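You operate a simulated robot arm through the tools that you are given. There is no shell and no other tool.

You are at the controls of a simulated robot arm. One attempt, no reset.

TASK
Switch the mixer off and brush the dust from the fader panel.
Fine: pull the yellow and green faders down first; put the black brush back; no thump. Set down upright: brush. What is to be rubbed or washed off counts as gone when no trace of it is left.

The check looks at the end state, three seconds after you hand in, the way a careful person would. Anything else that was tipped, shoved, dropped, spilled or broken makes it a failure.

THE ROBOT
A 6-joint arm with a two-finger gripper, fixed in place. Base frame: the origin is at the foot of the arm, x ahead of it, y to its left, z up; the work surface is at about z = 730. Readings come in mm, rad, newtons and seconds.
Its first joint turns from -2.897 to 2.897 rad. Payload 1.71 kg.
Tool frame: the origin (TCP) lies between the finger pads and is the grasp point; the fingertips stand 20 mm ahead of it; z points along the fingers, y is the line along which they close. The gripper opens to 96 mm. The gripper's body begins 113 mm behind the TCP.
Orientation is that of the tool frame in the base frame, as [roll, pitch, yaw] about the fixed x, y, z axes, in that order (R = Rz(yaw) Ry(pitch) Rx(roll)). With the fingers straight down and closing along the base's y, the tool's x points along the base's -x, its y along +y and its z along -z.

THE INTERFACE
- The arm moves only by the tool play_rows. Its argument "series" is one flat list of numbers, 7 for each row, row after row: the gripper command, from -1 (shut) to 1 (fully open), values between in proportion, then the shift along the tool's x, y, z in units of 150 mm (1.0 is 150 mm), then the turn, a rotation vector about the tool's x, y, z in units of 45 degrees (1.0 is 45 degrees). In form: [hand, dx, dy, dz, wx, wy, wz, hand, dx, dy, dz, wx, wy, wz, ...]. A call has 1 to 20 rows; each row is the pose to reach, as a shift and turn from the pose commanded when the call began, along the tool's axes at that moment. A call with a number of a shift or a turn outside -1 to 1 is refused whole. Each row takes 0.2 s and may step no farther than 50 mm and 0.15 rad from the row before; otherwise, or with a gripper value out of range, the whole call is refused. A pose out of reach is approached as far as the arm can. The call stops where the force on the tool passes 40 N (or 10 N more than at its start, if that is more) or the arm is blocked; 0.2 s more then pass. Each finger travels about 45 mm/s and halts on what it meets, pressing with about 33 N; the grip force reading is that of the motor and also rises with nothing between the fingers. The clock runs only during rows and for 0.2 s after the last one: add rows that repeat a pose to give the fingers time. It gives the time, the measured TCP pose, the force on the tool (base axes), the opening and the grip force at its end, in the units of the frame above (readings bear some noise), with the torque about the TCP (base axes, N m) and any sound that the robot's microphone picked up.
- Cameras (640 x 400 px; columns grow to the right, rows downward): "scene" is fixed at [49.5, 656.1, 1517.1]; the picture's right is [-0.24, -0.97, 0.00], its down [-0.87, 0.22, -0.44] and it looks along [0.43, -0.11, -0.90] (base axes); focal length 230 px, centre (320, 200). "wrist" rides on the gripper at [66, 14, -145] in the tool frame; the picture's right is [-0.21, 0.98, 0.00], its down [-0.88, -0.19, -0.45] and it looks along [-0.44, -0.09, 0.90] (tool axes); focal length 275 px, centre (320, 200). There is no depth. A picture from a camera that has moved, and an enlarged one, comes with that camera's place and axes in the base frame and with its lens. The place of the scene camera against the robot may be out by one fixed shift of up to 12 mm in any direction.
- snapshot(camera): a new picture of that camera. No time passes.
- slide_trunk(by): slides the trunk up (or, below 0, down) by that many mm; the arm rides with it, the base frame stays. It gives what a move gives, with no picture.
- close_up(camera, box): a new picture of the part [left, top, right, bottom] of that camera's present view, enlarged. No time passes.
- job_done(): hands the job in; it is judged then, once.

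Nothing tells you positions but the pictures and the camera data. Unless the task says otherwise, let go and move clear before handing in.

The tools are called after "Call:" as a command line: name --argument value ..., lists and objects as JSON in quotes. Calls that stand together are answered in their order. play_rows: Moves the arm, as the interface text tells. Its arguments: {"type":"object","properties":{"series":{"type":"array","items":{"type":"number"}}},"required":["series"]} The other tools are called the same way: slide_trunk (by) slides the trunk up or down; snapshot (camera) takes a picture; close_up (camera, box) takes an enlarged picture of a part of a camera's view; job_done () hands the job in.

At the start:

```text
clock: 0.0
tcp_pos: [469.9, 410.6, 1129.7]
orientation: [-3.141, -0.002, -3.14]
force: [-0.1, -0.9, 0.6]
ft_torque: [0.03, 0.02, 0.03]
width: 96.2
gripper_force: 0.0
trunk travel left (down, up): [-200.0, 190.0]
```

scene: 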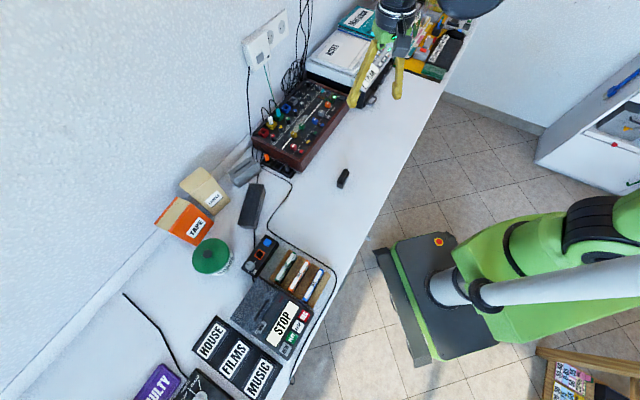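
wrist: 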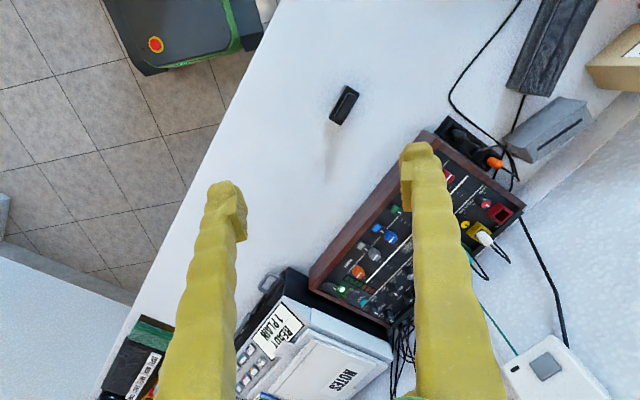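

I see a desk with a mixer (brown-framed panel) near the arm, and a small black object in front of it that may be the brush. I'll take closer pictures before moving anything.

Call:
close_up --camera "scene" --box '[230, 60, 390, 200]'

Call:
close_up --camera "wrist" --box '[290, 60, 560, 340]'

Call:
close_up --camera "scene" --box '[220, 160, 380, 300]'

Call:
close_up --camera "wrist" --box '[300, 60, 400, 140]'

```text
2.86 times, centred on (310, 130) of scene
camera zoom: at [49.5, 656.1, 1517.1], right [-0.24, -0.97, 0.0], down [-0.87, 0.22, -0.44], along [0.43, -0.11, -0.9], focal length 658 px, centre (349, 400)
```

zoom: 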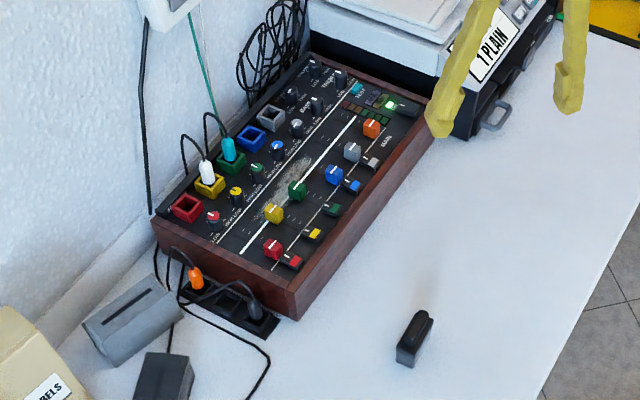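

```text
1.43 times, centred on (425, 200) of wrist
camera zoom: at [405.0, 423.2, 1276.1], right [0.21, 0.98, 0.0], down [0.88, -0.18, 0.44], along [0.43, -0.09, -0.9], focal length 393 px, centre (170, 200)
```

zoom: 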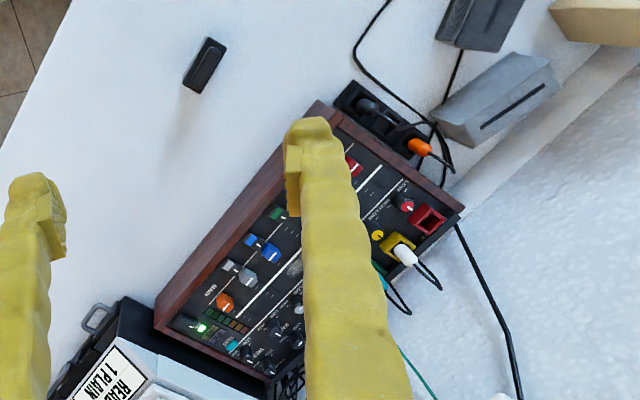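

```text
2.86 times, centred on (300, 230) of scene
camera zoom: at [49.5, 656.1, 1517.1], right [-0.24, -0.97, 0.0], down [-0.87, 0.22, -0.44], along [0.43, -0.11, -0.9], focal length 658 px, centre (377, 114)
```

zoom: 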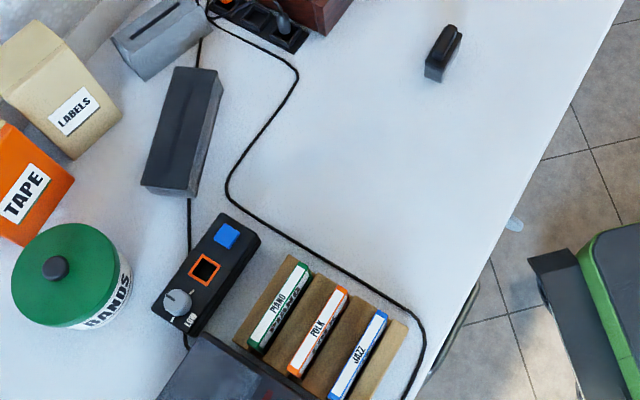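

```text
5.00 times, centred on (350, 100) of wrist
camera zoom: at [405.0, 423.2, 1276.1], right [0.21, 0.98, 0.0], down [0.88, -0.18, 0.44], along [0.43, -0.09, -0.9], focal length 1376 px, centre (170, 700)
```

zoom: 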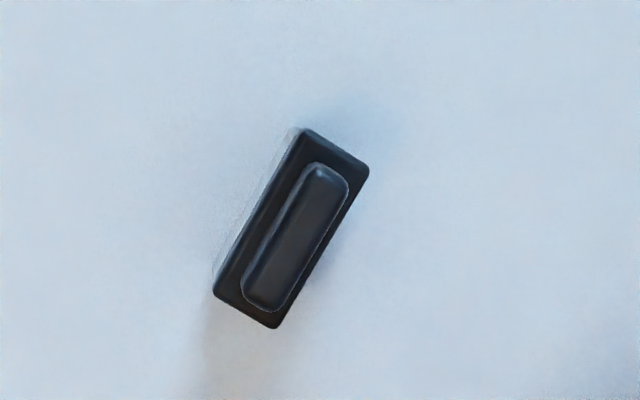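

The black brush sits upright near (478, 454). The mixer is rotated about 45° with its centre near (790, 540), close to the reach limit. I'll move the wrist camera over the mixer for a better view.

Call:
play_rows --series '[1, -0.2, 0.1, 0.0, 0, 0, 0, 1, -0.4, 0.2, 0.0, 0, 0, 0, 1, -0.6, 0.3, 0.0, 0, 0, 0, 1, -0.8, 0.4, 0, 0, 0, 0, 1, -1.0, 0.5, 0, 0, 0, 0]'

Call:
snapshot --camera "wrist"

Call:
snapshot --camera "scene"

```text
clock: 1.2
tcp_pos: [604.1, 486.7, 1141.7]
orientation: [-3.141, 0.014, 3.14]
force: [-0.6, 0.0, 0.3]
ft_torque: [0.06, -0.01, -0.03]
width: 96.2
gripper_force: 0.0
trunk travel left (down, up): [-200.0, 190.0]
```

```text
taken
camera wrist: at [536.6, 499.3, 1285.8], right [0.21, 0.98, 0.0], down [0.87, -0.18, 0.46], along [0.45, -0.09, -0.89], focal length 275 px, centre (320, 200)
```

wrist: 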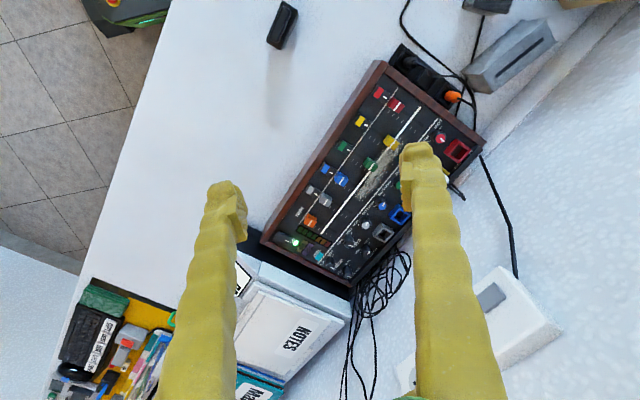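

```text
taken
```

scene: 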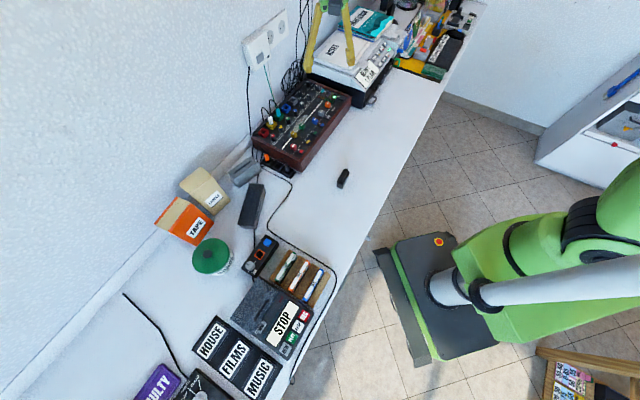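

The view is better. I'll zoom in on the panel details.

Call:
close_up --camera "wrist" --box '[250, 50, 490, 200]'

Call:
close_up --camera "wrist" --box '[240, 150, 420, 290]'

Call:
close_up --camera "scene" --box '[245, 70, 360, 180]'

```text
2.67 times, centred on (370, 125) of wrist
camera zoom: at [536.6, 499.3, 1285.8], right [0.21, 0.98, 0.0], down [0.87, -0.18, 0.46], along [0.45, -0.09, -0.89], focal length 734 px, centre (187, 400)
```

zoom: 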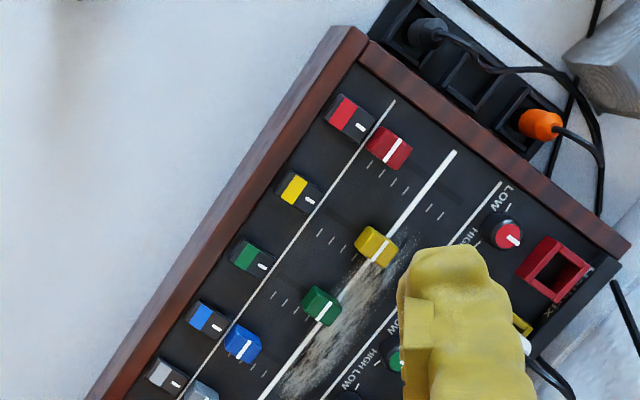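

```text
2.86 times, centred on (330, 220) of wrist
camera zoom: at [536.6, 499.3, 1285.8], right [0.21, 0.98, 0.0], down [0.87, -0.18, 0.46], along [0.45, -0.09, -0.89], focal length 786 px, centre (291, 143)
```

zoom: 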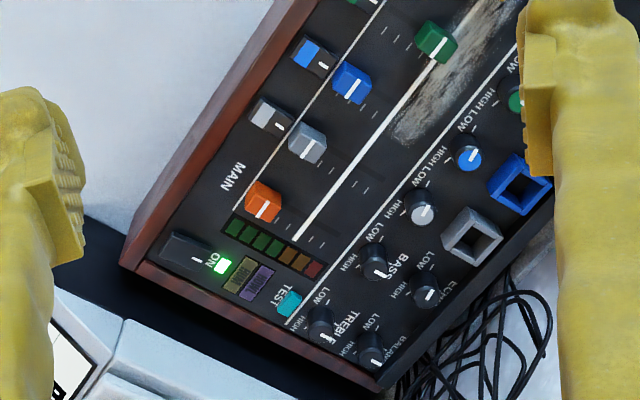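

```text
3.64 times, centred on (302, 125) of scene
camera zoom: at [49.5, 656.1, 1517.1], right [-0.24, -0.97, 0.0], down [-0.87, 0.22, -0.44], along [0.43, -0.11, -0.9], focal length 837 px, centre (384, 473)
```

zoom: 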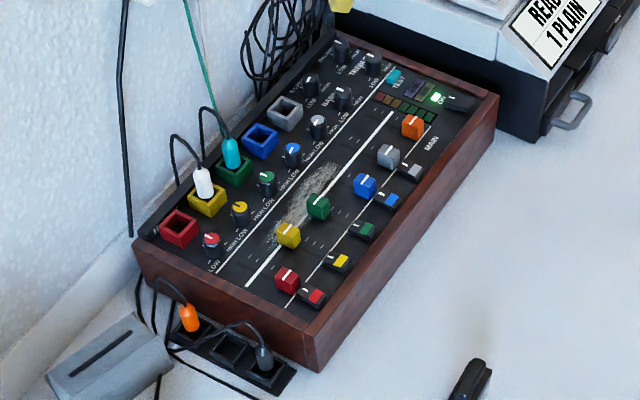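

The panel top is at about z = 797. The yellow and green faders are up near (693, 597) and (728, 556), and the power rocker is near (853, 354). I'll lower the arm and yaw 45° to line up with the mixer, then look again.

Call:
play_rows --series '[1, -0.0, 0.0, 0.167, 0, 0, -0.167, 1, 0, 0, 0.333, 0, 0, -0.333, 1, 0, 0, 0.5, 0, 0, -0.5, 1, 0, 0, 0.667, 0, 0, -0.667, 1, 0, 0, 0.833, 0, 0, -0.833, 1, 0, 0, 1.0, 0, 0, -1.0]'

Call:
snapshot --camera "wrist"

Call:
snapshot --camera "scene"

```text
clock: 2.6
tcp_pos: [604.4, 486.0, 989.3]
orientation: [-3.133, 0.01, -2.353]
force: [-0.3, 0.4, 0.4]
ft_torque: [-0.03, 0.0, -0.01]
width: 96.0
gripper_force: 0.0
trunk travel left (down, up): [-200.0, 190.0]
```

```text
taken
camera wrist: at [548.0, 448.4, 1133.7], right [-0.55, 0.84, -0.01], down [0.74, 0.49, 0.46], along [0.38, 0.24, -0.89], focal length 275 px, centre (320, 200)
```

wrist: 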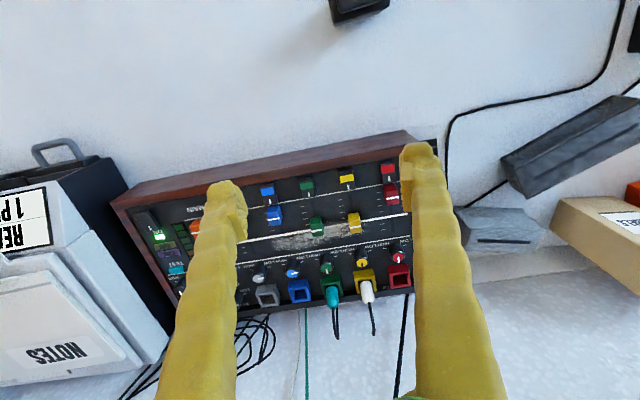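

```text
taken
```

scene: 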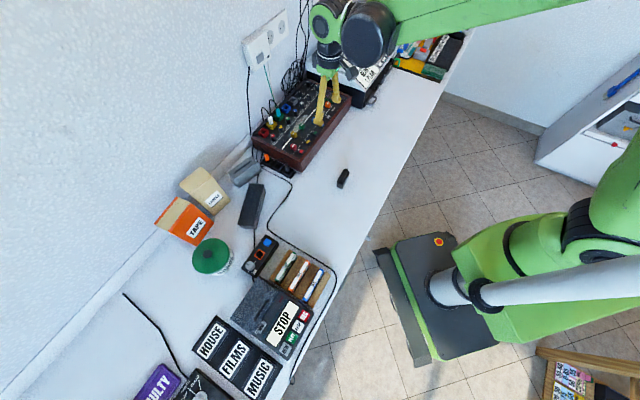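

The panel is now nearly square in the wrist view. I'll zoom in on the faders and the power switch.

Call:
close_up --camera "wrist" --box '[240, 150, 420, 310]'

Call:
close_up --camera "wrist" --box '[110, 180, 220, 290]'

```text
2.50 times, centred on (330, 230) of wrist
camera zoom: at [548.0, 448.4, 1133.7], right [-0.55, 0.84, -0.01], down [0.74, 0.49, 0.46], along [0.38, 0.24, -0.89], focal length 688 px, centre (295, 125)
```

zoom: 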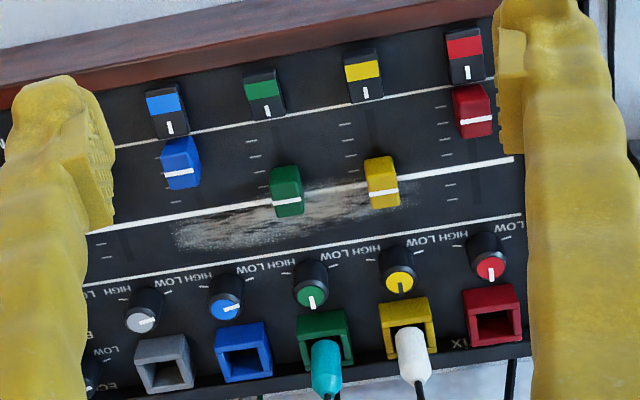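

```text
3.64 times, centred on (165, 235) of wrist
camera zoom: at [548.0, 448.4, 1133.7], right [-0.55, 0.84, -0.01], down [0.74, 0.49, 0.46], along [0.38, 0.24, -0.89], focal length 1001 px, centre (884, 73)
```

zoom: 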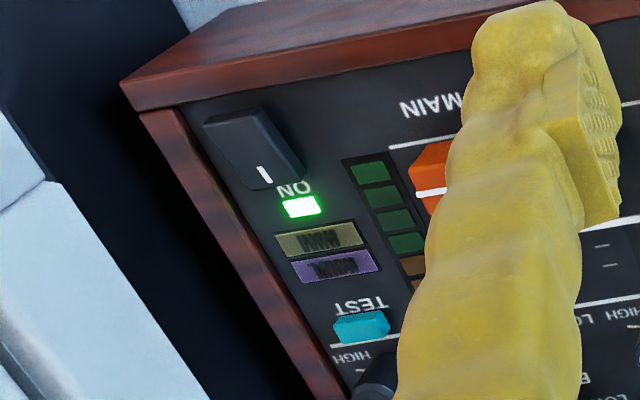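

The faders travel along the 45° axis toward the robot, and red and blue are already down at w≈879 mm along it. Yellow is about 36 mm above that and green about 30 mm. I'll raise the trunk 150 mm for more reach before going low over the panel.

Call:
slide_trunk --by 150

```text
clock: 4.3
tcp_pos: [605.6, 485.8, 1140.1]
orientation: [-3.132, 0.01, -2.356]
force: [-0.3, 0.0, 0.7]
ft_torque: [-0.01, 0.01, 0.0]
width: 95.9
gripper_force: 0.1
trunk travel left (down, up): [-350.0, 40.0]
```

The trunk is up. Next I'll close the fingers and move above the spot on the wall side of the yellow fader, correcting a slight tilt on the way.

Call:
play_rows --series '[0.6, -0.15, 0.019, 0.167, -0.002, 0.002, 0, 0.2, -0.3, 0.038, 0.333, -0.004, 0.004, 0, -0.2, -0.45, 0.057, 0.5, -0.006, 0.006, 0, -0.6, -0.6, 0.077, 0.667, -0.008, 0.008, 0, -1, -0.75, 0.096, 0.833, -0.01, 0.01, 0, -1, -0.9, 0.115, 1.0, -0.0117, 0.0117, 0, -1, -0.9, 0.115, 1.0, -0.0117, 0.0117, 0]'

Call:
snapshot --camera "wrist"

Call:
snapshot --camera "scene"

```text
clock: 6.0
tcp_pos: [691.1, 593.3, 990.6]
orientation: [-3.142, -0.001, -2.355]
force: [-0.7, 0.1, -0.3]
ft_torque: [-0.03, 0.03, -0.06]
width: 0.0
gripper_force: 29.6
trunk travel left (down, up): [-350.0, 40.0]
```

```text
taken
camera wrist: at [634.8, 556.3, 1135.6], right [-0.55, 0.84, 0.0], down [0.75, 0.49, 0.44], along [0.37, 0.24, -0.9], focal length 275 px, centre (320, 200)
```

wrist: 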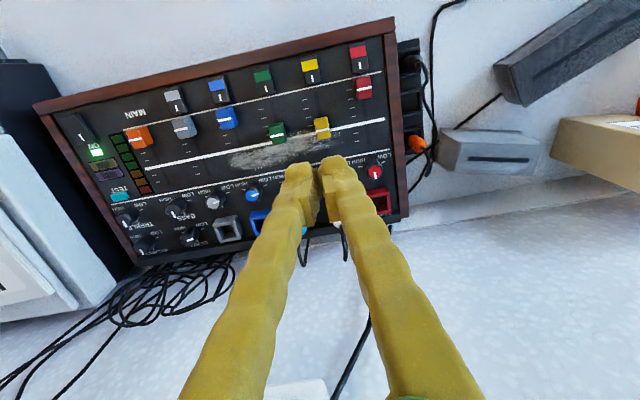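

```text
taken
```

scene: 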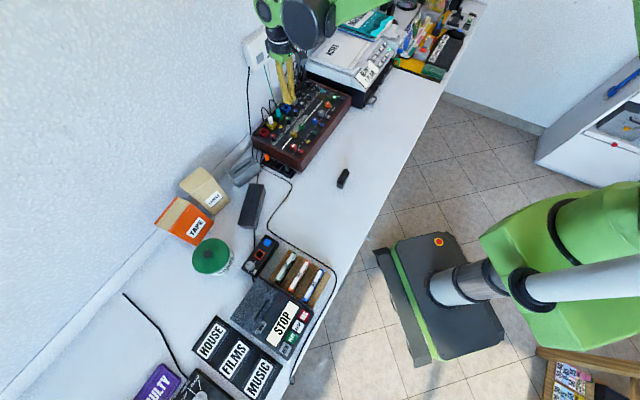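

The tool is now vertical at the right yaw. I'll zoom in to refine positions before the descent.

Call:
close_up --camera "wrist" --box '[210, 40, 390, 180]'

Call:
close_up --camera "wrist" --box '[40, 90, 160, 210]'

Call:
close_up --camera "scene" --box '[245, 20, 360, 180]'

```text
2.86 times, centred on (300, 110) of wrist
camera zoom: at [634.8, 556.3, 1135.6], right [-0.55, 0.84, 0.0], down [0.75, 0.49, 0.44], along [0.37, 0.24, -0.9], focal length 786 px, centre (377, 457)
```

zoom: 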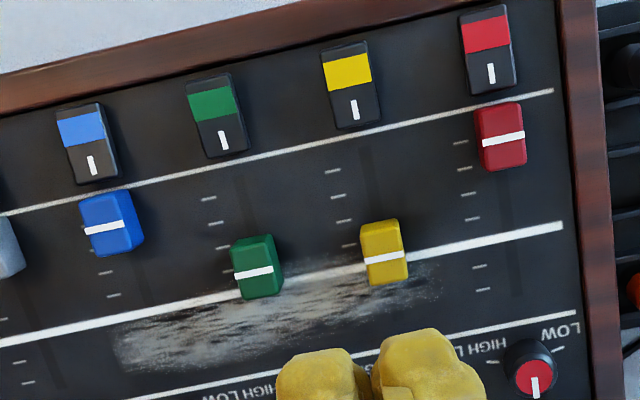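

```text
3.33 times, centred on (100, 150) of wrist
camera zoom: at [634.8, 556.3, 1135.6], right [-0.55, 0.84, 0.0], down [0.75, 0.49, 0.44], along [0.37, 0.24, -0.9], focal length 918 px, centre (1053, 367)
```

zoom: 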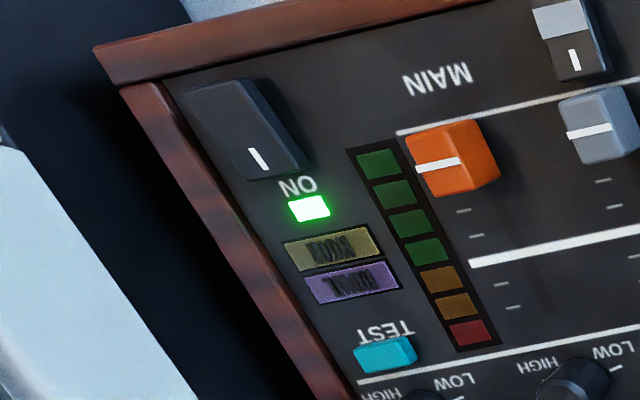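

```text
2.50 times, centred on (302, 100) of scene
camera zoom: at [49.5, 656.1, 1517.1], right [-0.24, -0.97, 0.0], down [-0.87, 0.22, -0.44], along [0.43, -0.11, -0.9], focal length 576 px, centre (364, 450)
```

zoom: 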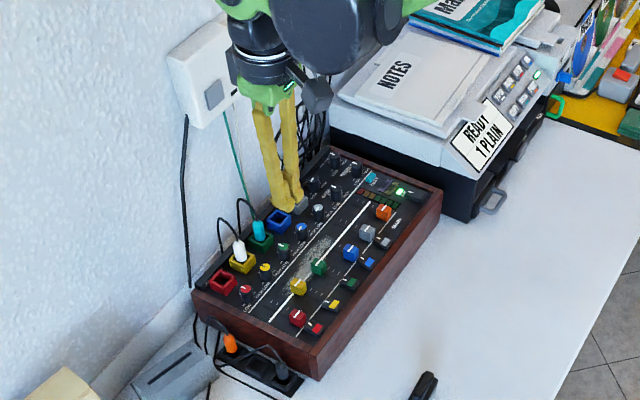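

Both fader caps are confirmed, with yellow at w≈910 and green at w≈905; "down" is w≈876. I'll lower the closed fingers behind the yellow cap.

Call:
play_rows --series '[-1, -0.1, 0.005, 0.2, 0, 0, 0, -1, -0.205, 0.011, 0.4, 0, 0, 0, -1, -0.205, 0.011, 0.6, 0, 0, 0, -1, -0.205, 0.011, 0.8, 0, 0, 0, -1, -0.205, 0.011, 0.9, 0, 0, 0, -1, -0.205, 0.011, 0.9, 0, 0, 0]'

Call:
snapshot --camera "wrist"

Call:
close_up --camera "scene" --box '[245, 60, 360, 180]'

```text
clock: 7.3
tcp_pos: [711.1, 616.4, 854.0]
orientation: [-3.141, 0.001, -2.354]
force: [0.1, -0.7, 0.6]
ft_torque: [-0.05, 0.01, 0.0]
width: 0.1
gripper_force: 29.5
trunk travel left (down, up): [-350.0, 40.0]
```

```text
taken
camera wrist: at [655.6, 579.5, 999.7], right [-0.55, 0.84, 0.0], down [0.75, 0.49, 0.45], along [0.37, 0.24, -0.9], focal length 275 px, centre (320, 200)
```

wrist: 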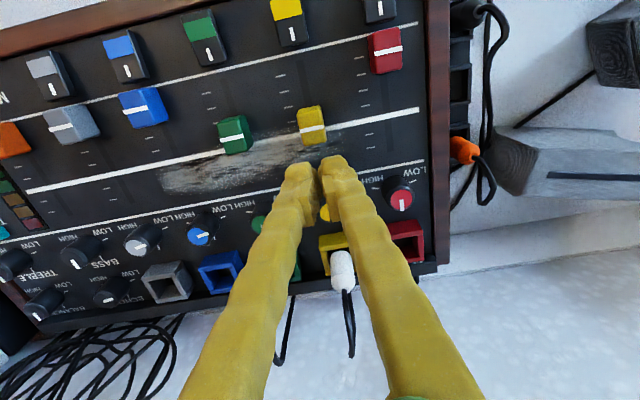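

```text
3.33 times, centred on (302, 120) of scene
camera zoom: at [49.5, 656.1, 1517.1], right [-0.24, -0.97, 0.0], down [-0.87, 0.22, -0.44], along [0.43, -0.11, -0.9], focal length 768 px, centre (378, 467)
```

zoom: 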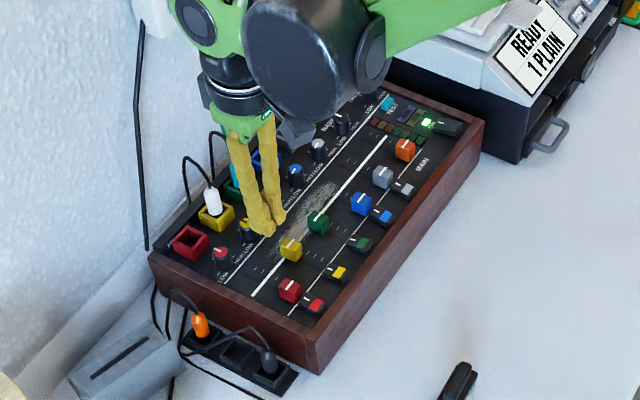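

The fingers are lined up behind the yellow cap at l=67, w=939. I'll lower 26 mm.

Call:
play_rows --series '[-1, 0, 0, 0.06, 0, 0, 0, -1, 0, 0, 0.12, 0, 0, 0, -1, 0, 0, 0.173, 0, 0, 0, -1, 0, 0, 0.173, 0, 0, 0]'

Call:
snapshot --camera "wrist"

Call:
close_up --camera "wrist" --box '[230, 60, 430, 260]'

```text
clock: 8.3
tcp_pos: [711.0, 617.0, 828.0]
orientation: [3.141, -0.001, -2.353]
force: [0.1, 0.0, -0.2]
ft_torque: [-0.02, -0.04, 0.02]
width: 0.0
gripper_force: 29.3
trunk travel left (down, up): [-350.0, 40.0]
```

```text
taken
camera wrist: at [655.7, 579.0, 974.3], right [-0.55, 0.84, 0.0], down [0.75, 0.49, 0.45], along [0.37, 0.24, -0.9], focal length 275 px, centre (320, 200)
```

wrist: 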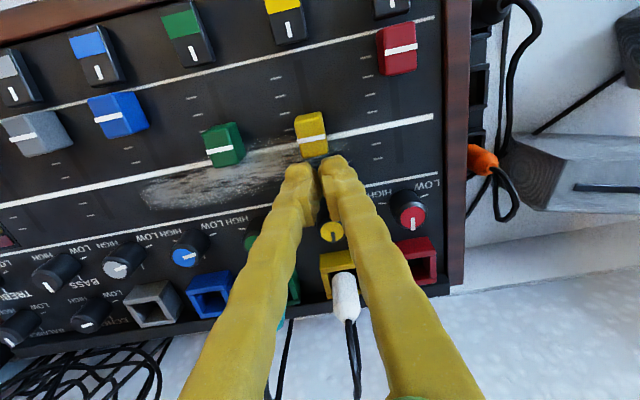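

```text
2.00 times, centred on (330, 160) of wrist
camera zoom: at [655.7, 579.0, 974.3], right [-0.55, 0.84, 0.0], down [0.75, 0.49, 0.45], along [0.37, 0.24, -0.9], focal length 551 px, centre (300, 280)
```

zoom: 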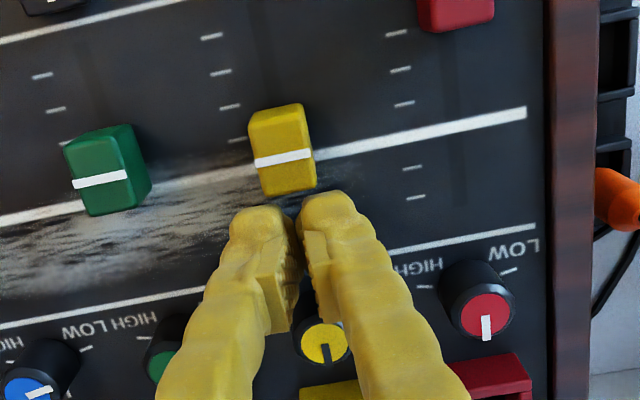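

The fingertips sit a few mm behind the yellow cap with no contact. I'll ease down a few mm more so they overlap the cap properly, watching the force.

Call:
play_rows --series '[-1, 0, 0, 0.01, 0, 0, 0, -1, 0, 0, 0.02, 0, 0, 0, -1, 0, 0, 0.03, 0, 0, 0, -1, 0, 0, 0.04, 0, 0, 0, -1, 0, 0, 0.04, 0, 0, 0]'

Call:
close_up --camera "wrist" --box '[230, 60, 430, 260]'

Call:
close_up --camera "scene" --box '[260, 80, 330, 150]'

```text
clock: 9.6
tcp_pos: [711.5, 617.4, 824.2]
orientation: [-3.142, 0.0, -2.354]
force: [-0.4, 0.3, -0.7]
ft_torque: [-0.01, 0.01, -0.01]
width: 0.0
gripper_force: 29.4
trunk travel left (down, up): [-350.0, 40.0]
```

```text
2.00 times, centred on (330, 160) of wrist
camera zoom: at [655.3, 579.3, 968.4], right [-0.55, 0.84, 0.0], down [0.75, 0.49, 0.45], along [0.37, 0.24, -0.9], focal length 551 px, centre (300, 280)
```

zoom: 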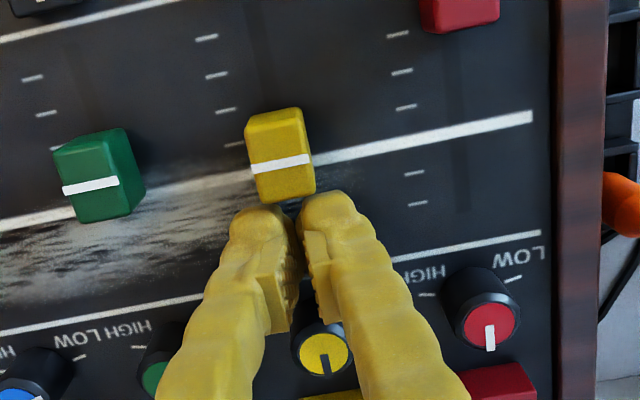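

```text
5.71 times, centred on (295, 115) of scene
camera zoom: at [49.5, 656.1, 1517.1], right [-0.24, -0.97, 0.0], down [-0.87, 0.22, -0.44], along [0.43, -0.11, -0.9], focal length 1316 px, centre (463, 686)
```

zoom: 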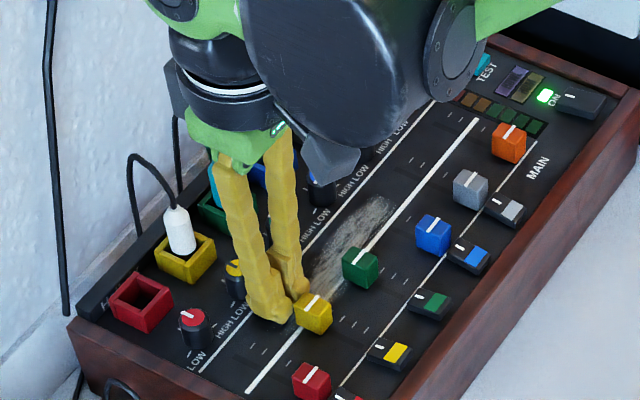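

Everything is in place behind the yellow cap. I'll drag it slowly toward the front.

Call:
play_rows --series '[-1, 0.02, 0, 0, 0, 0, 0, -1, 0.04, 0, 0, 0, 0, 0, -1, 0.06, 0, 0, 0, 0, 0, -1, 0.08, 0, 0, 0, 0, 0, -1, 0.1, 0, 0, 0, 0, 0, -1, 0.12, 0, 0, 0, 0, 0, -1, 0.14, 0, 0, 0, 0, 0, -1, 0.16, 0, 0, 0, 0, 0]'

Call:
close_up --camera "wrist" --box '[230, 60, 430, 260]'

```text
clock: 11.3
tcp_pos: [693.4, 598.7, 822.3]
orientation: [3.14, 0.0, -2.355]
force: [-0.6, 0.8, 0.5]
ft_torque: [-0.01, -0.02, 0.02]
width: 0.0
gripper_force: 29.2
trunk travel left (down, up): [-350.0, 40.0]
```

```text
2.00 times, centred on (330, 160) of wrist
camera zoom: at [639.0, 562.0, 968.0], right [-0.55, 0.84, 0.0], down [0.75, 0.49, 0.45], along [0.37, 0.24, -0.9], focal length 551 px, centre (300, 280)
```

zoom: 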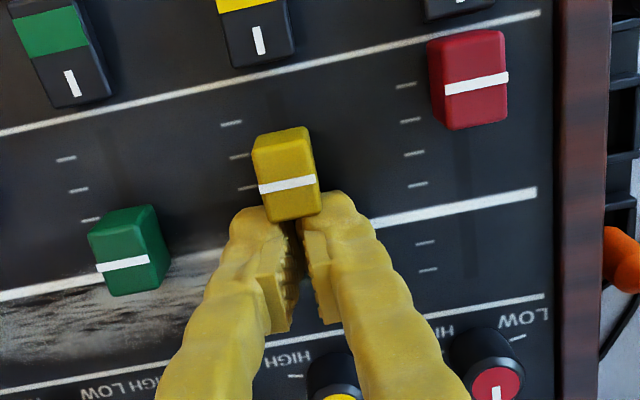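

The yellow fader slides easily. I'll continue toward the bottom.

Call:
play_rows --series '[-1, 0.02, 0, 0, 0, 0, 0, -1, 0.04, 0, 0, 0, 0, 0, -1, 0.06, 0, 0, 0, 0, 0, -1, 0.08, 0, 0, 0, 0, 0, -1, 0.095, 0, 0, 0, 0, 0, -1, 0.11, 0, 0, 0, 0, 0, -1, 0.11, 0, 0, 0, 0, 0]'

Call:
close_up --camera "wrist" --box '[180, 40, 460, 260]'

```text
clock: 12.9
tcp_pos: [682.9, 588.1, 823.0]
orientation: [-3.141, 0.001, -2.354]
force: [13.9, 10.4, 8.0]
ft_torque: [0.09, -0.07, 0.02]
width: 5.8
gripper_force: 29.1
trunk travel left (down, up): [-350.0, 40.0]
```

```text
1.82 times, centred on (320, 150) of wrist
camera zoom: at [627.0, 551.0, 968.1], right [-0.55, 0.84, 0.0], down [0.75, 0.49, 0.45], along [0.37, 0.24, -0.9], focal length 500 px, centre (320, 291)
```

zoom: 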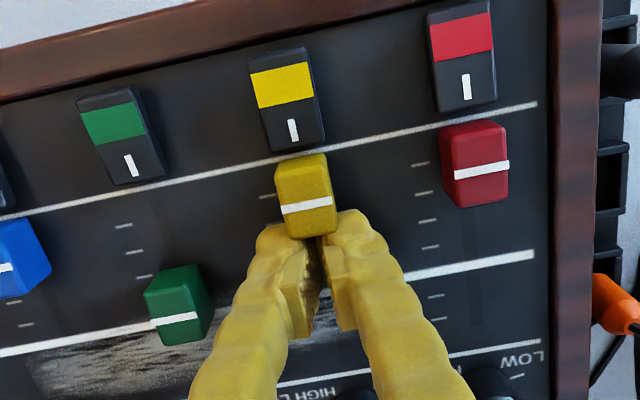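

The yellow fader has hit its bottom stop and is level with red. I'll back off, lift, and go over to the green one.

Call:
play_rows --series '[-1, -0.03, 0, 0, 0, 0, 0, -1, -0.07, 0, 0, 0, 0, 0, -1, -0.09, 0, -0.1, 0, 0, 0, -1, -0.09, 0, -0.25, 0, 0, 0, -1, -0.17, -0.12, -0.25, 0, 0, 0, -1, -0.252, -0.24, -0.25, 0, 0, 0, -1, -0.252, -0.353, -0.25, 0, 0, 0, -1, -0.252, -0.353, -0.25, 0, 0, 0]'

Call:
snapshot --camera "wrist"

```text
clock: 14.8
tcp_pos: [746.2, 577.2, 863.1]
orientation: [-3.141, 0.001, -2.354]
force: [-0.1, -0.4, -0.1]
ft_torque: [0.02, -0.04, 0.0]
width: 0.2
gripper_force: 29.0
trunk travel left (down, up): [-350.0, 40.0]
```

```text
taken
camera wrist: at [691.9, 539.7, 1007.2], right [-0.55, 0.84, 0.0], down [0.75, 0.49, 0.45], along [0.37, 0.24, -0.9], focal length 275 px, centre (320, 200)
```

wrist: 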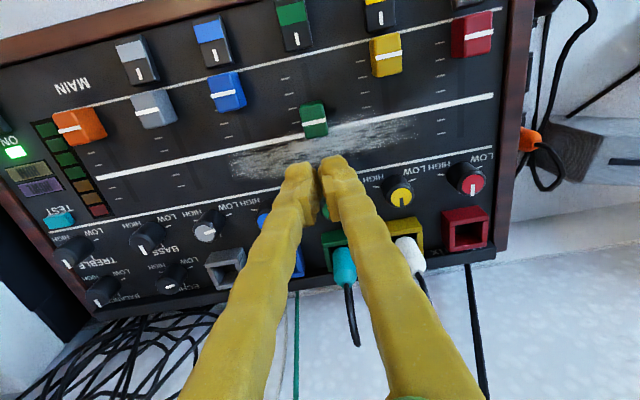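

The fingers are aligned behind the green cap. I'll lower and drag it the same way.

Call:
play_rows --series '[-1, 0, 0, 0.1, 0, 0, 0, -1, 0, 0, 0.18, 0, 0, 0, -1, 0, 0, 0.24, 0, 0, 0, -1, 0, 0, 0.267, 0, 0, 0, -1, 0, 0, 0.267, 0, 0, 0, -1, 0.02, 0, 0.267, 0, 0, 0, -1, 0.04, 0, 0.267, 0, 0, 0, -1, 0.06, 0, 0.267, 0, 0, 0, -1, 0.08, 0, 0.267, 0, 0, 0, -1, 0.1, 0, 0.267, 0, 0, 0, -1, 0.12, 0, 0.267, 0, 0, 0, -1, 0.14, 0, 0.267, 0, 0, 0, -1, 0.16, 0, 0.267, 0, 0, 0, -1, 0.18, 0, 0.267, 0, 0, 0, -1, 0.2, 0, 0.267, 0, 0, 0, -1, 0.215, 0, 0.267, 0, 0, 0]'

Call:
close_up --camera "wrist" --box '[180, 40, 460, 260]'

```text
clock: 18.1
tcp_pos: [724.1, 554.6, 821.7]
orientation: [-3.14, 0.0, -2.354]
force: [0.6, 1.5, 0.3]
ft_torque: [0.0, 0.03, 0.0]
width: 0.0
gripper_force: 29.3
trunk travel left (down, up): [-350.0, 40.0]
```

```text
1.82 times, centred on (320, 150) of wrist
camera zoom: at [668.7, 517.0, 966.8], right [-0.55, 0.84, 0.0], down [0.75, 0.49, 0.45], along [0.37, 0.24, -0.9], focal length 500 px, centre (320, 291)
```

zoom: 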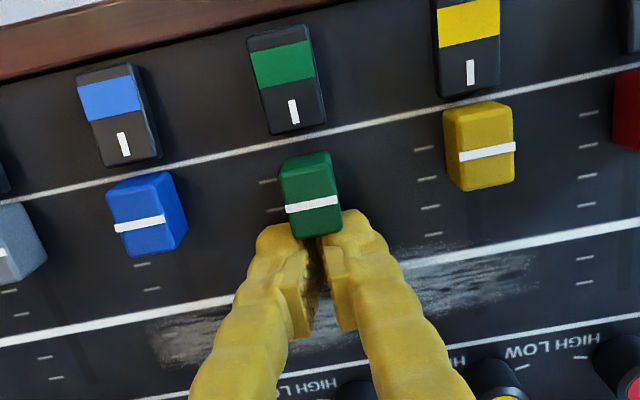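

Green is almost there. I'll push the last few mm to the stop.

Call:
play_rows --series '[-1, 0.012, 0, 0, 0, 0, 0, -1, 0.024, 0, 0, 0, 0, 0, -1, 0.034, 0, 0, 0, 0, 0, -1, 0.042, 0, 0, 0, 0, 0, -1, 0.048, 0, 0, 0, 0, 0, -1, 0.048, 0, 0, 0, 0, 0]'

Call:
close_up --camera "wrist" --box '[180, 40, 460, 260]'

```text
clock: 19.6
tcp_pos: [719.3, 551.9, 821.8]
orientation: [-3.141, 0.002, -2.356]
force: [21.2, 17.3, 12.3]
ft_torque: [0.12, -0.18, 0.07]
width: 6.2
gripper_force: 29.6
trunk travel left (down, up): [-350.0, 40.0]
```

```text
1.82 times, centred on (320, 150) of wrist
camera zoom: at [664.3, 513.5, 966.2], right [-0.55, 0.84, 0.0], down [0.75, 0.49, 0.45], along [0.37, 0.24, -0.89], focal length 500 px, centre (320, 291)
```

zoom: 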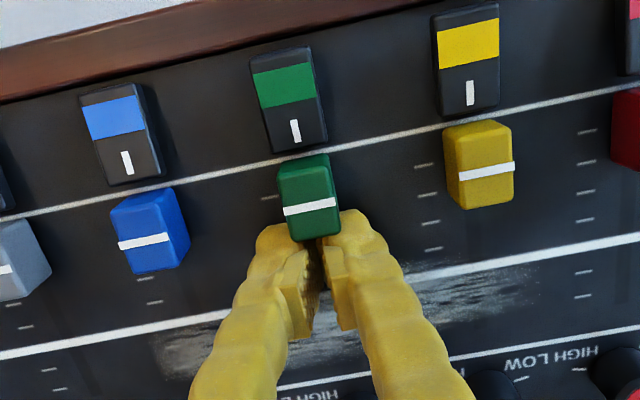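

Both faders are fully down and level with red and blue. I'll back off, lift, and move toward the power switch in the far corner.

Call:
play_rows --series '[-1, -0.03, 0, 0, 0, 0, 0, -1, -0.08, 0, 0, 0, 0, 0, -1, -0.09, 0, -0.1, 0, 0, 0, -1, -0.09, 0, -0.25, 0, 0, 0, -1, -0.09, 0, -0.45, 0, 0, 0, -1, -0.05, -0.2, -0.5, 0, 0, 0, -1, 0, -0.4, -0.5, 0, 0, 0, -1, 0.05, -0.6, -0.5, 0, 0, 0, -1, 0.1, -0.8, -0.5, 0, 0, 0, -1, 0.15, -1.0, -0.5, 0, 0, 0, -1, 0.15, -1.0, -0.5, 0, 0, 0]'

Call:
snapshot --camera "wrist"

Call:
close_up --camera "wrist" --box '[120, 30, 280, 170]'

Call:
snapshot --camera "scene"

```text
clock: 21.9
tcp_pos: [809.4, 425.1, 895.4]
orientation: [-3.14, -0.001, -2.354]
force: [0.0, -0.7, -0.3]
ft_torque: [0.06, 0.02, 0.01]
width: 0.0
gripper_force: 29.6
trunk travel left (down, up): [-350.0, 40.0]
```

```text
taken
camera wrist: at [753.9, 388.7, 1041.0], right [-0.55, 0.84, 0.0], down [0.75, 0.49, 0.45], along [0.37, 0.24, -0.9], focal length 275 px, centre (320, 200)
```

wrist: 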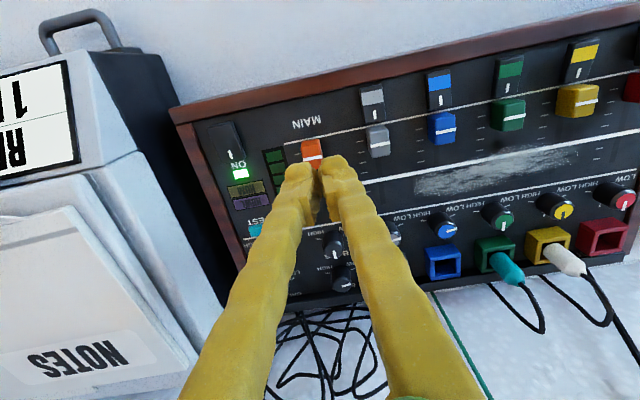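

```text
2.86 times, centred on (200, 100) of wrist
camera zoom: at [753.9, 388.7, 1041.0], right [-0.55, 0.84, 0.0], down [0.75, 0.49, 0.45], along [0.37, 0.24, -0.9], focal length 786 px, centre (663, 486)
```

zoom: 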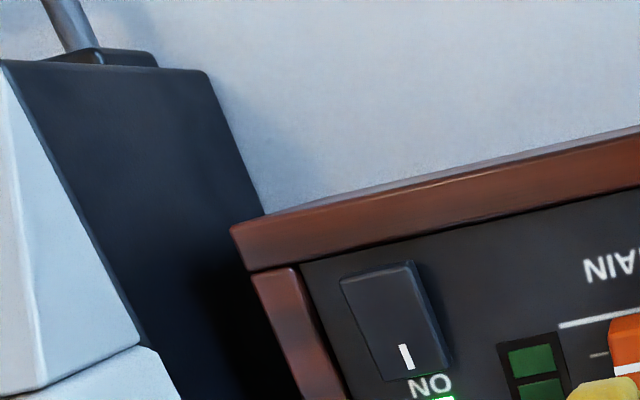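

```text
taken
```

scene: 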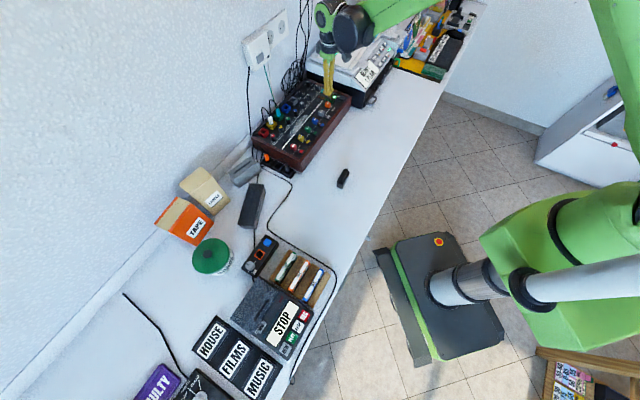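

The power rocker is visible beside the ON LED. I'll zoom in to work out which end is raised.

Call:
close_up --camera "wrist" --box '[195, 110, 265, 185]'

Call:
close_up --camera "scene" --box '[315, 65, 365, 115]'

Call:
close_up --camera "wrist" --box '[350, 30, 530, 160]'

```text
5.33 times, centred on (230, 148) of wrist
camera zoom: at [753.9, 388.7, 1041.0], right [-0.55, 0.84, 0.0], down [0.75, 0.49, 0.45], along [0.37, 0.24, -0.9], focal length 1468 px, centre (800, 480)
```

zoom: 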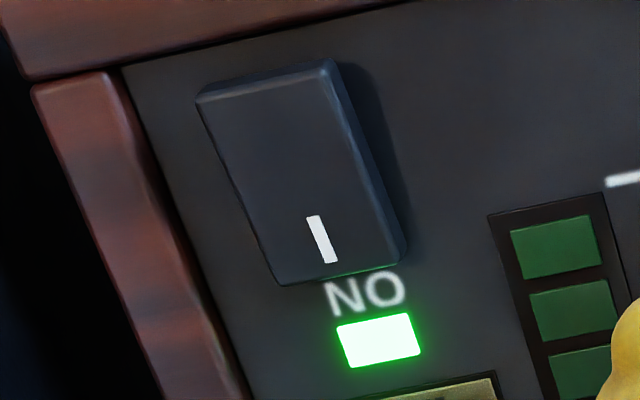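

```text
8.00 times, centred on (340, 90) of scene
camera zoom: at [49.5, 656.1, 1517.1], right [-0.24, -0.97, 0.0], down [-0.87, 0.22, -0.44], along [0.43, -0.11, -0.9], focal length 1842 px, centre (160, 1080)
```

zoom: 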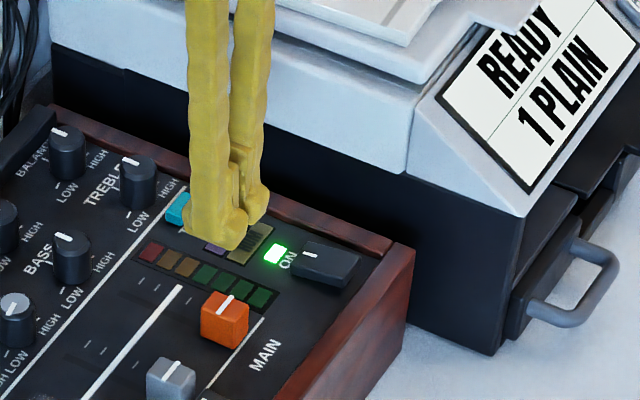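

```text
3.08 times, centred on (440, 95) of wrist
camera zoom: at [753.9, 388.7, 1041.0], right [-0.55, 0.84, 0.0], down [0.75, 0.49, 0.45], along [0.37, 0.24, -0.9], focal length 847 px, centre (-49, 523)
```

zoom: 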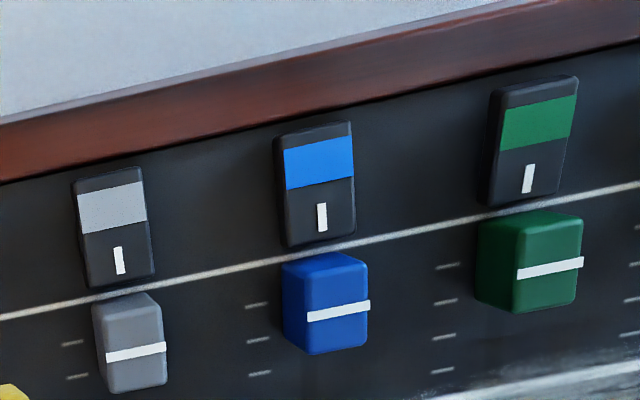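

The zoom is a real optical enlargement, so I'll look even closer at the rocker from the scene side.

Call:
close_up --camera "scene" --box '[330, 88, 350, 106]'

Call:
close_up --camera "scene" --box '[300, 85, 350, 130]'

Call:
close_up --camera "wrist" --box '[210, 115, 245, 150]'

```text
16.00 times, centred on (340, 97) of scene
camera zoom: at [49.5, 656.1, 1517.1], right [-0.24, -0.97, 0.0], down [-0.87, 0.22, -0.44], along [0.43, -0.11, -0.9], focal length 3685 px, centre (0, 1848)
```

zoom: 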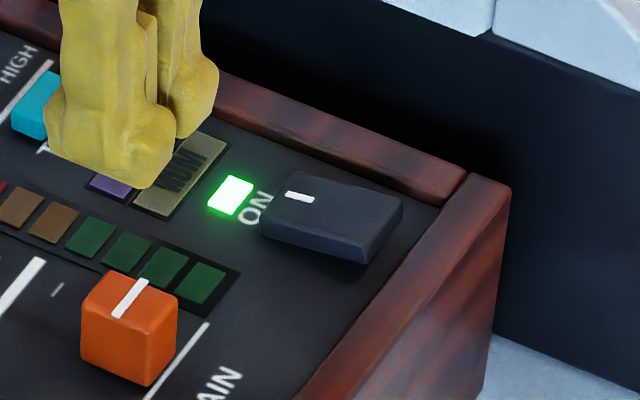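

```text
8.89 times, centred on (325, 108) of scene
camera zoom: at [49.5, 656.1, 1517.1], right [-0.24, -0.97, 0.0], down [-0.87, 0.22, -0.44], along [0.43, -0.11, -0.9], focal length 2047 px, centre (276, 1022)
```

zoom: 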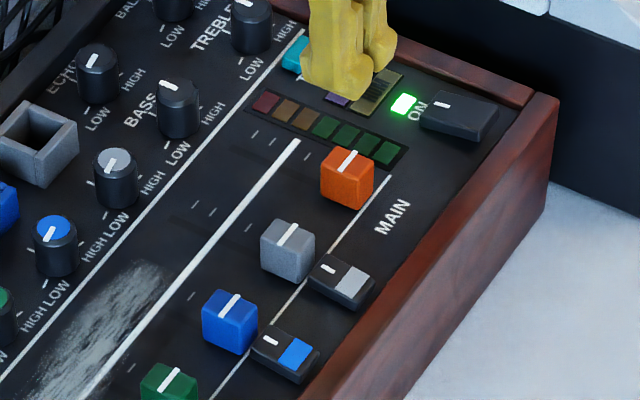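

```text
11.43 times, centred on (228, 132) of wrist
camera zoom: at [753.9, 388.7, 1041.0], right [-0.55, 0.84, 0.0], down [0.75, 0.49, 0.45], along [0.37, 0.24, -0.9], focal length 3146 px, centre (1377, 971)
```

zoom: 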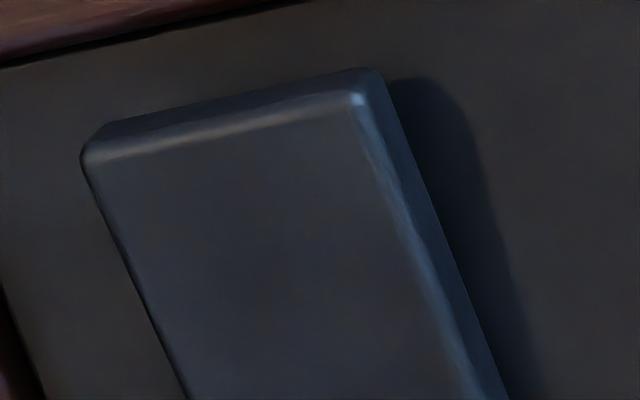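

The rocker's unmarked front end, around l=349 and w=836–852, is raised, and the marked "I" end is pressed in at ON. To switch off I'll press the front end with a single finger, keeping the other finger off the mixer's front edge. First I'll rotate the gripper 90°.

Call:
play_rows --series '[-1, 0, 0, -0.05, 0, 0, 0.167, -1, 0, 0, -0.1, 0, 0, 0.333, -1, 0, 0, -0.15, 0, 0, 0.5, -1, 0, 0, -0.2, 0, 0, 0.667, -1, 0, 0, -0.25, 0, 0, 0.833, -1, 0, 0, -0.25, 0, 0, 1.0]'

Call:
play_rows --series '[-1, 0, 0, 0, 0, 0, 0.167, -1, 0, 0, 0, 0, 0, 0.333, -0.5, 0, 0, 0, 0, 0, 0.5, 0, 0, 0, 0, 0, 0, 0.667, 0.25, 0, 0, 0, 0, 0, 0.833, 0.25, 0, 0, 0, 0, 0, 1.0, 0.25, 0, 0, 0, 0, 0, 1.0]'

Call:
snapshot --camera "wrist"

Call:
snapshot --camera "scene"

```text
clock: 23.4
tcp_pos: [808.7, 427.0, 933.2]
orientation: [3.142, 0.0, 3.139]
force: [0.0, -0.1, 0.0]
ft_torque: [0.0, 0.03, 0.01]
width: 0.0
gripper_force: 29.8
trunk travel left (down, up): [-350.0, 40.0]
```

```text
clock: 24.9
tcp_pos: [808.9, 428.9, 933.6]
orientation: [3.14, 0.0, 2.356]
force: [-0.2, -0.1, 0.0]
ft_torque: [0.02, -0.01, 0.0]
width: 59.6
gripper_force: 0.0
trunk travel left (down, up): [-350.0, 40.0]
```

```text
taken
camera wrist: at [773.6, 483.4, 1078.4], right [0.84, 0.55, 0.0], down [0.49, -0.75, 0.44], along [0.24, -0.37, -0.9], focal length 275 px, centre (320, 200)
```

wrist: 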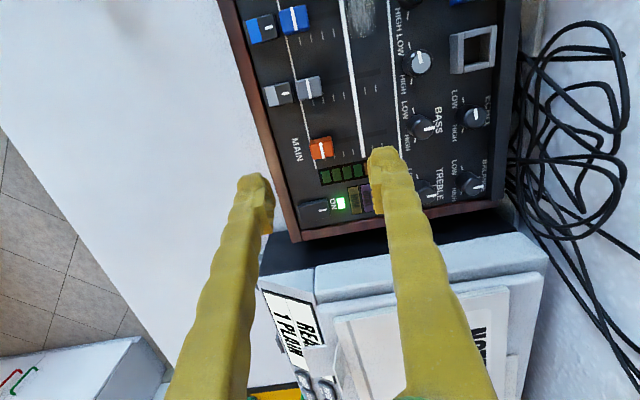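

```text
taken
```

scene: 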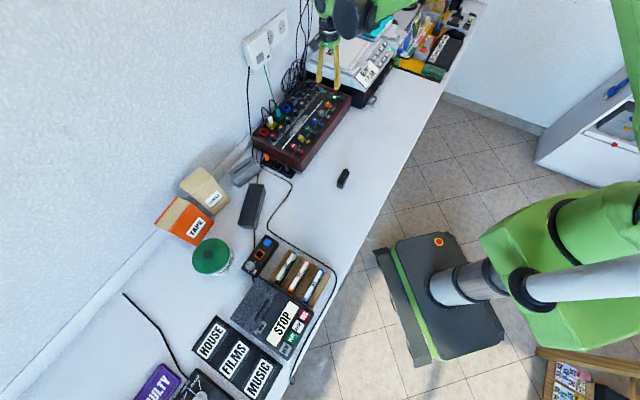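

The gripper is rotated and open 60 mm. I'll zoom in on the rocker from this angle to refine its position.

Call:
close_up --camera "wrist" --box '[275, 160, 365, 250]'

Call:
close_up --camera "scene" --box '[290, 40, 400, 120]'

```text
4.44 times, centred on (320, 205) of wrist
camera zoom: at [773.6, 483.4, 1078.4], right [0.84, 0.55, 0.0], down [0.49, -0.75, 0.44], along [0.24, -0.37, -0.9], focal length 1224 px, centre (320, 178)
```

zoom: 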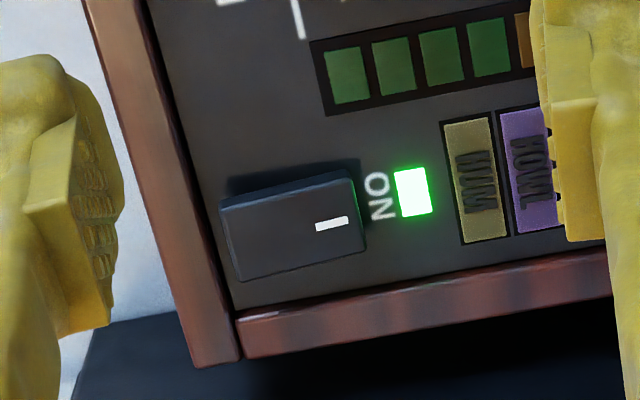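

```text
5.00 times, centred on (345, 80) of scene
camera zoom: at [49.5, 656.1, 1517.1], right [-0.24, -0.97, 0.0], down [-0.87, 0.22, -0.44], along [0.43, -0.11, -0.9], focal length 1152 px, centre (195, 800)
```

zoom: 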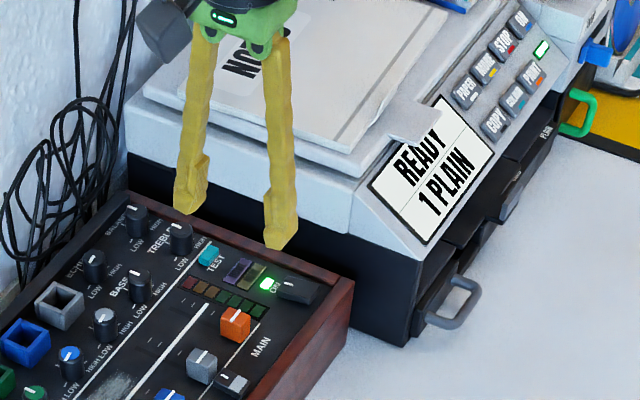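

The rocker spans w 835–868 at l≈351.5, with its pivot near w=851. I'll place the wall-side finger above w≈842 and descend part way.

Call:
play_rows --series '[0.25, -0.11, -0.09, 0.06, 0, 0, 0, 0.25, -0.22, -0.18, 0.12, 0, 0, 0, 0.25, -0.33, -0.27, 0.18, 0, 0, 0, 0.25, -0.44, -0.36, 0.26, 0, 0, 0, 0.25, -0.552, -0.457, 0.34, 0, 0, 0, 0.25, -0.552, -0.457, 0.46, 0, 0, 0, 0.25, -0.552, -0.457, 0.46, 0, 0, 0]'

Call:
snapshot --camera "wrist"

Call:
close_up --camera "scene" --box '[300, 50, 380, 120]'

```text
clock: 26.6
tcp_pos: [817.8, 319.9, 863.8]
orientation: [-3.141, 0.001, 2.358]
force: [0.1, 0.4, -0.3]
ft_torque: [-0.03, -0.02, -0.02]
width: 60.1
gripper_force: 0.0
trunk travel left (down, up): [-350.0, 40.0]
```

```text
taken
camera wrist: at [783.0, 375.9, 1008.8], right [0.84, 0.55, 0.0], down [0.49, -0.75, 0.44], along [0.24, -0.37, -0.9], focal length 275 px, centre (320, 200)
```

wrist: 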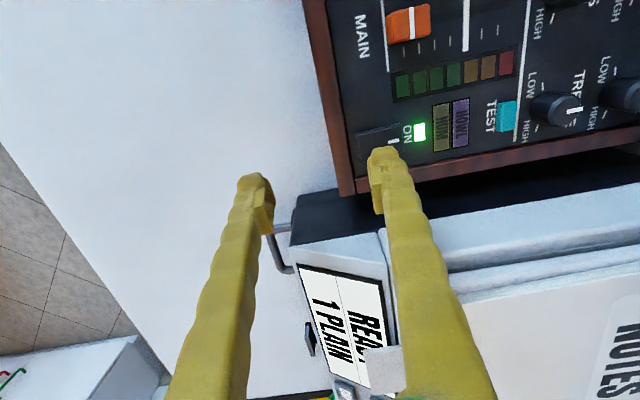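

```text
5.71 times, centred on (340, 85) of scene
camera zoom: at [49.5, 656.1, 1517.1], right [-0.24, -0.97, 0.0], down [-0.87, 0.22, -0.44], along [0.43, -0.11, -0.9], focal length 1316 px, centre (206, 857)
```

zoom: 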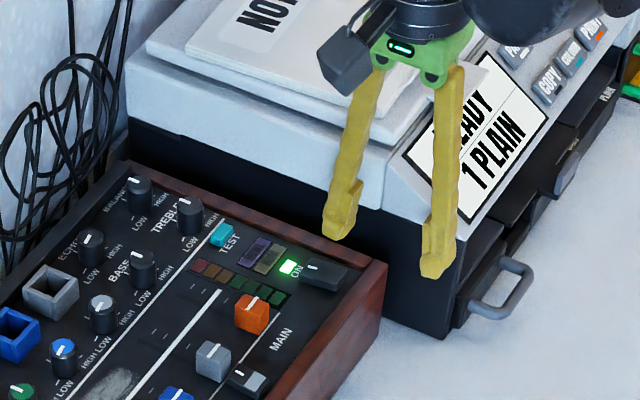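

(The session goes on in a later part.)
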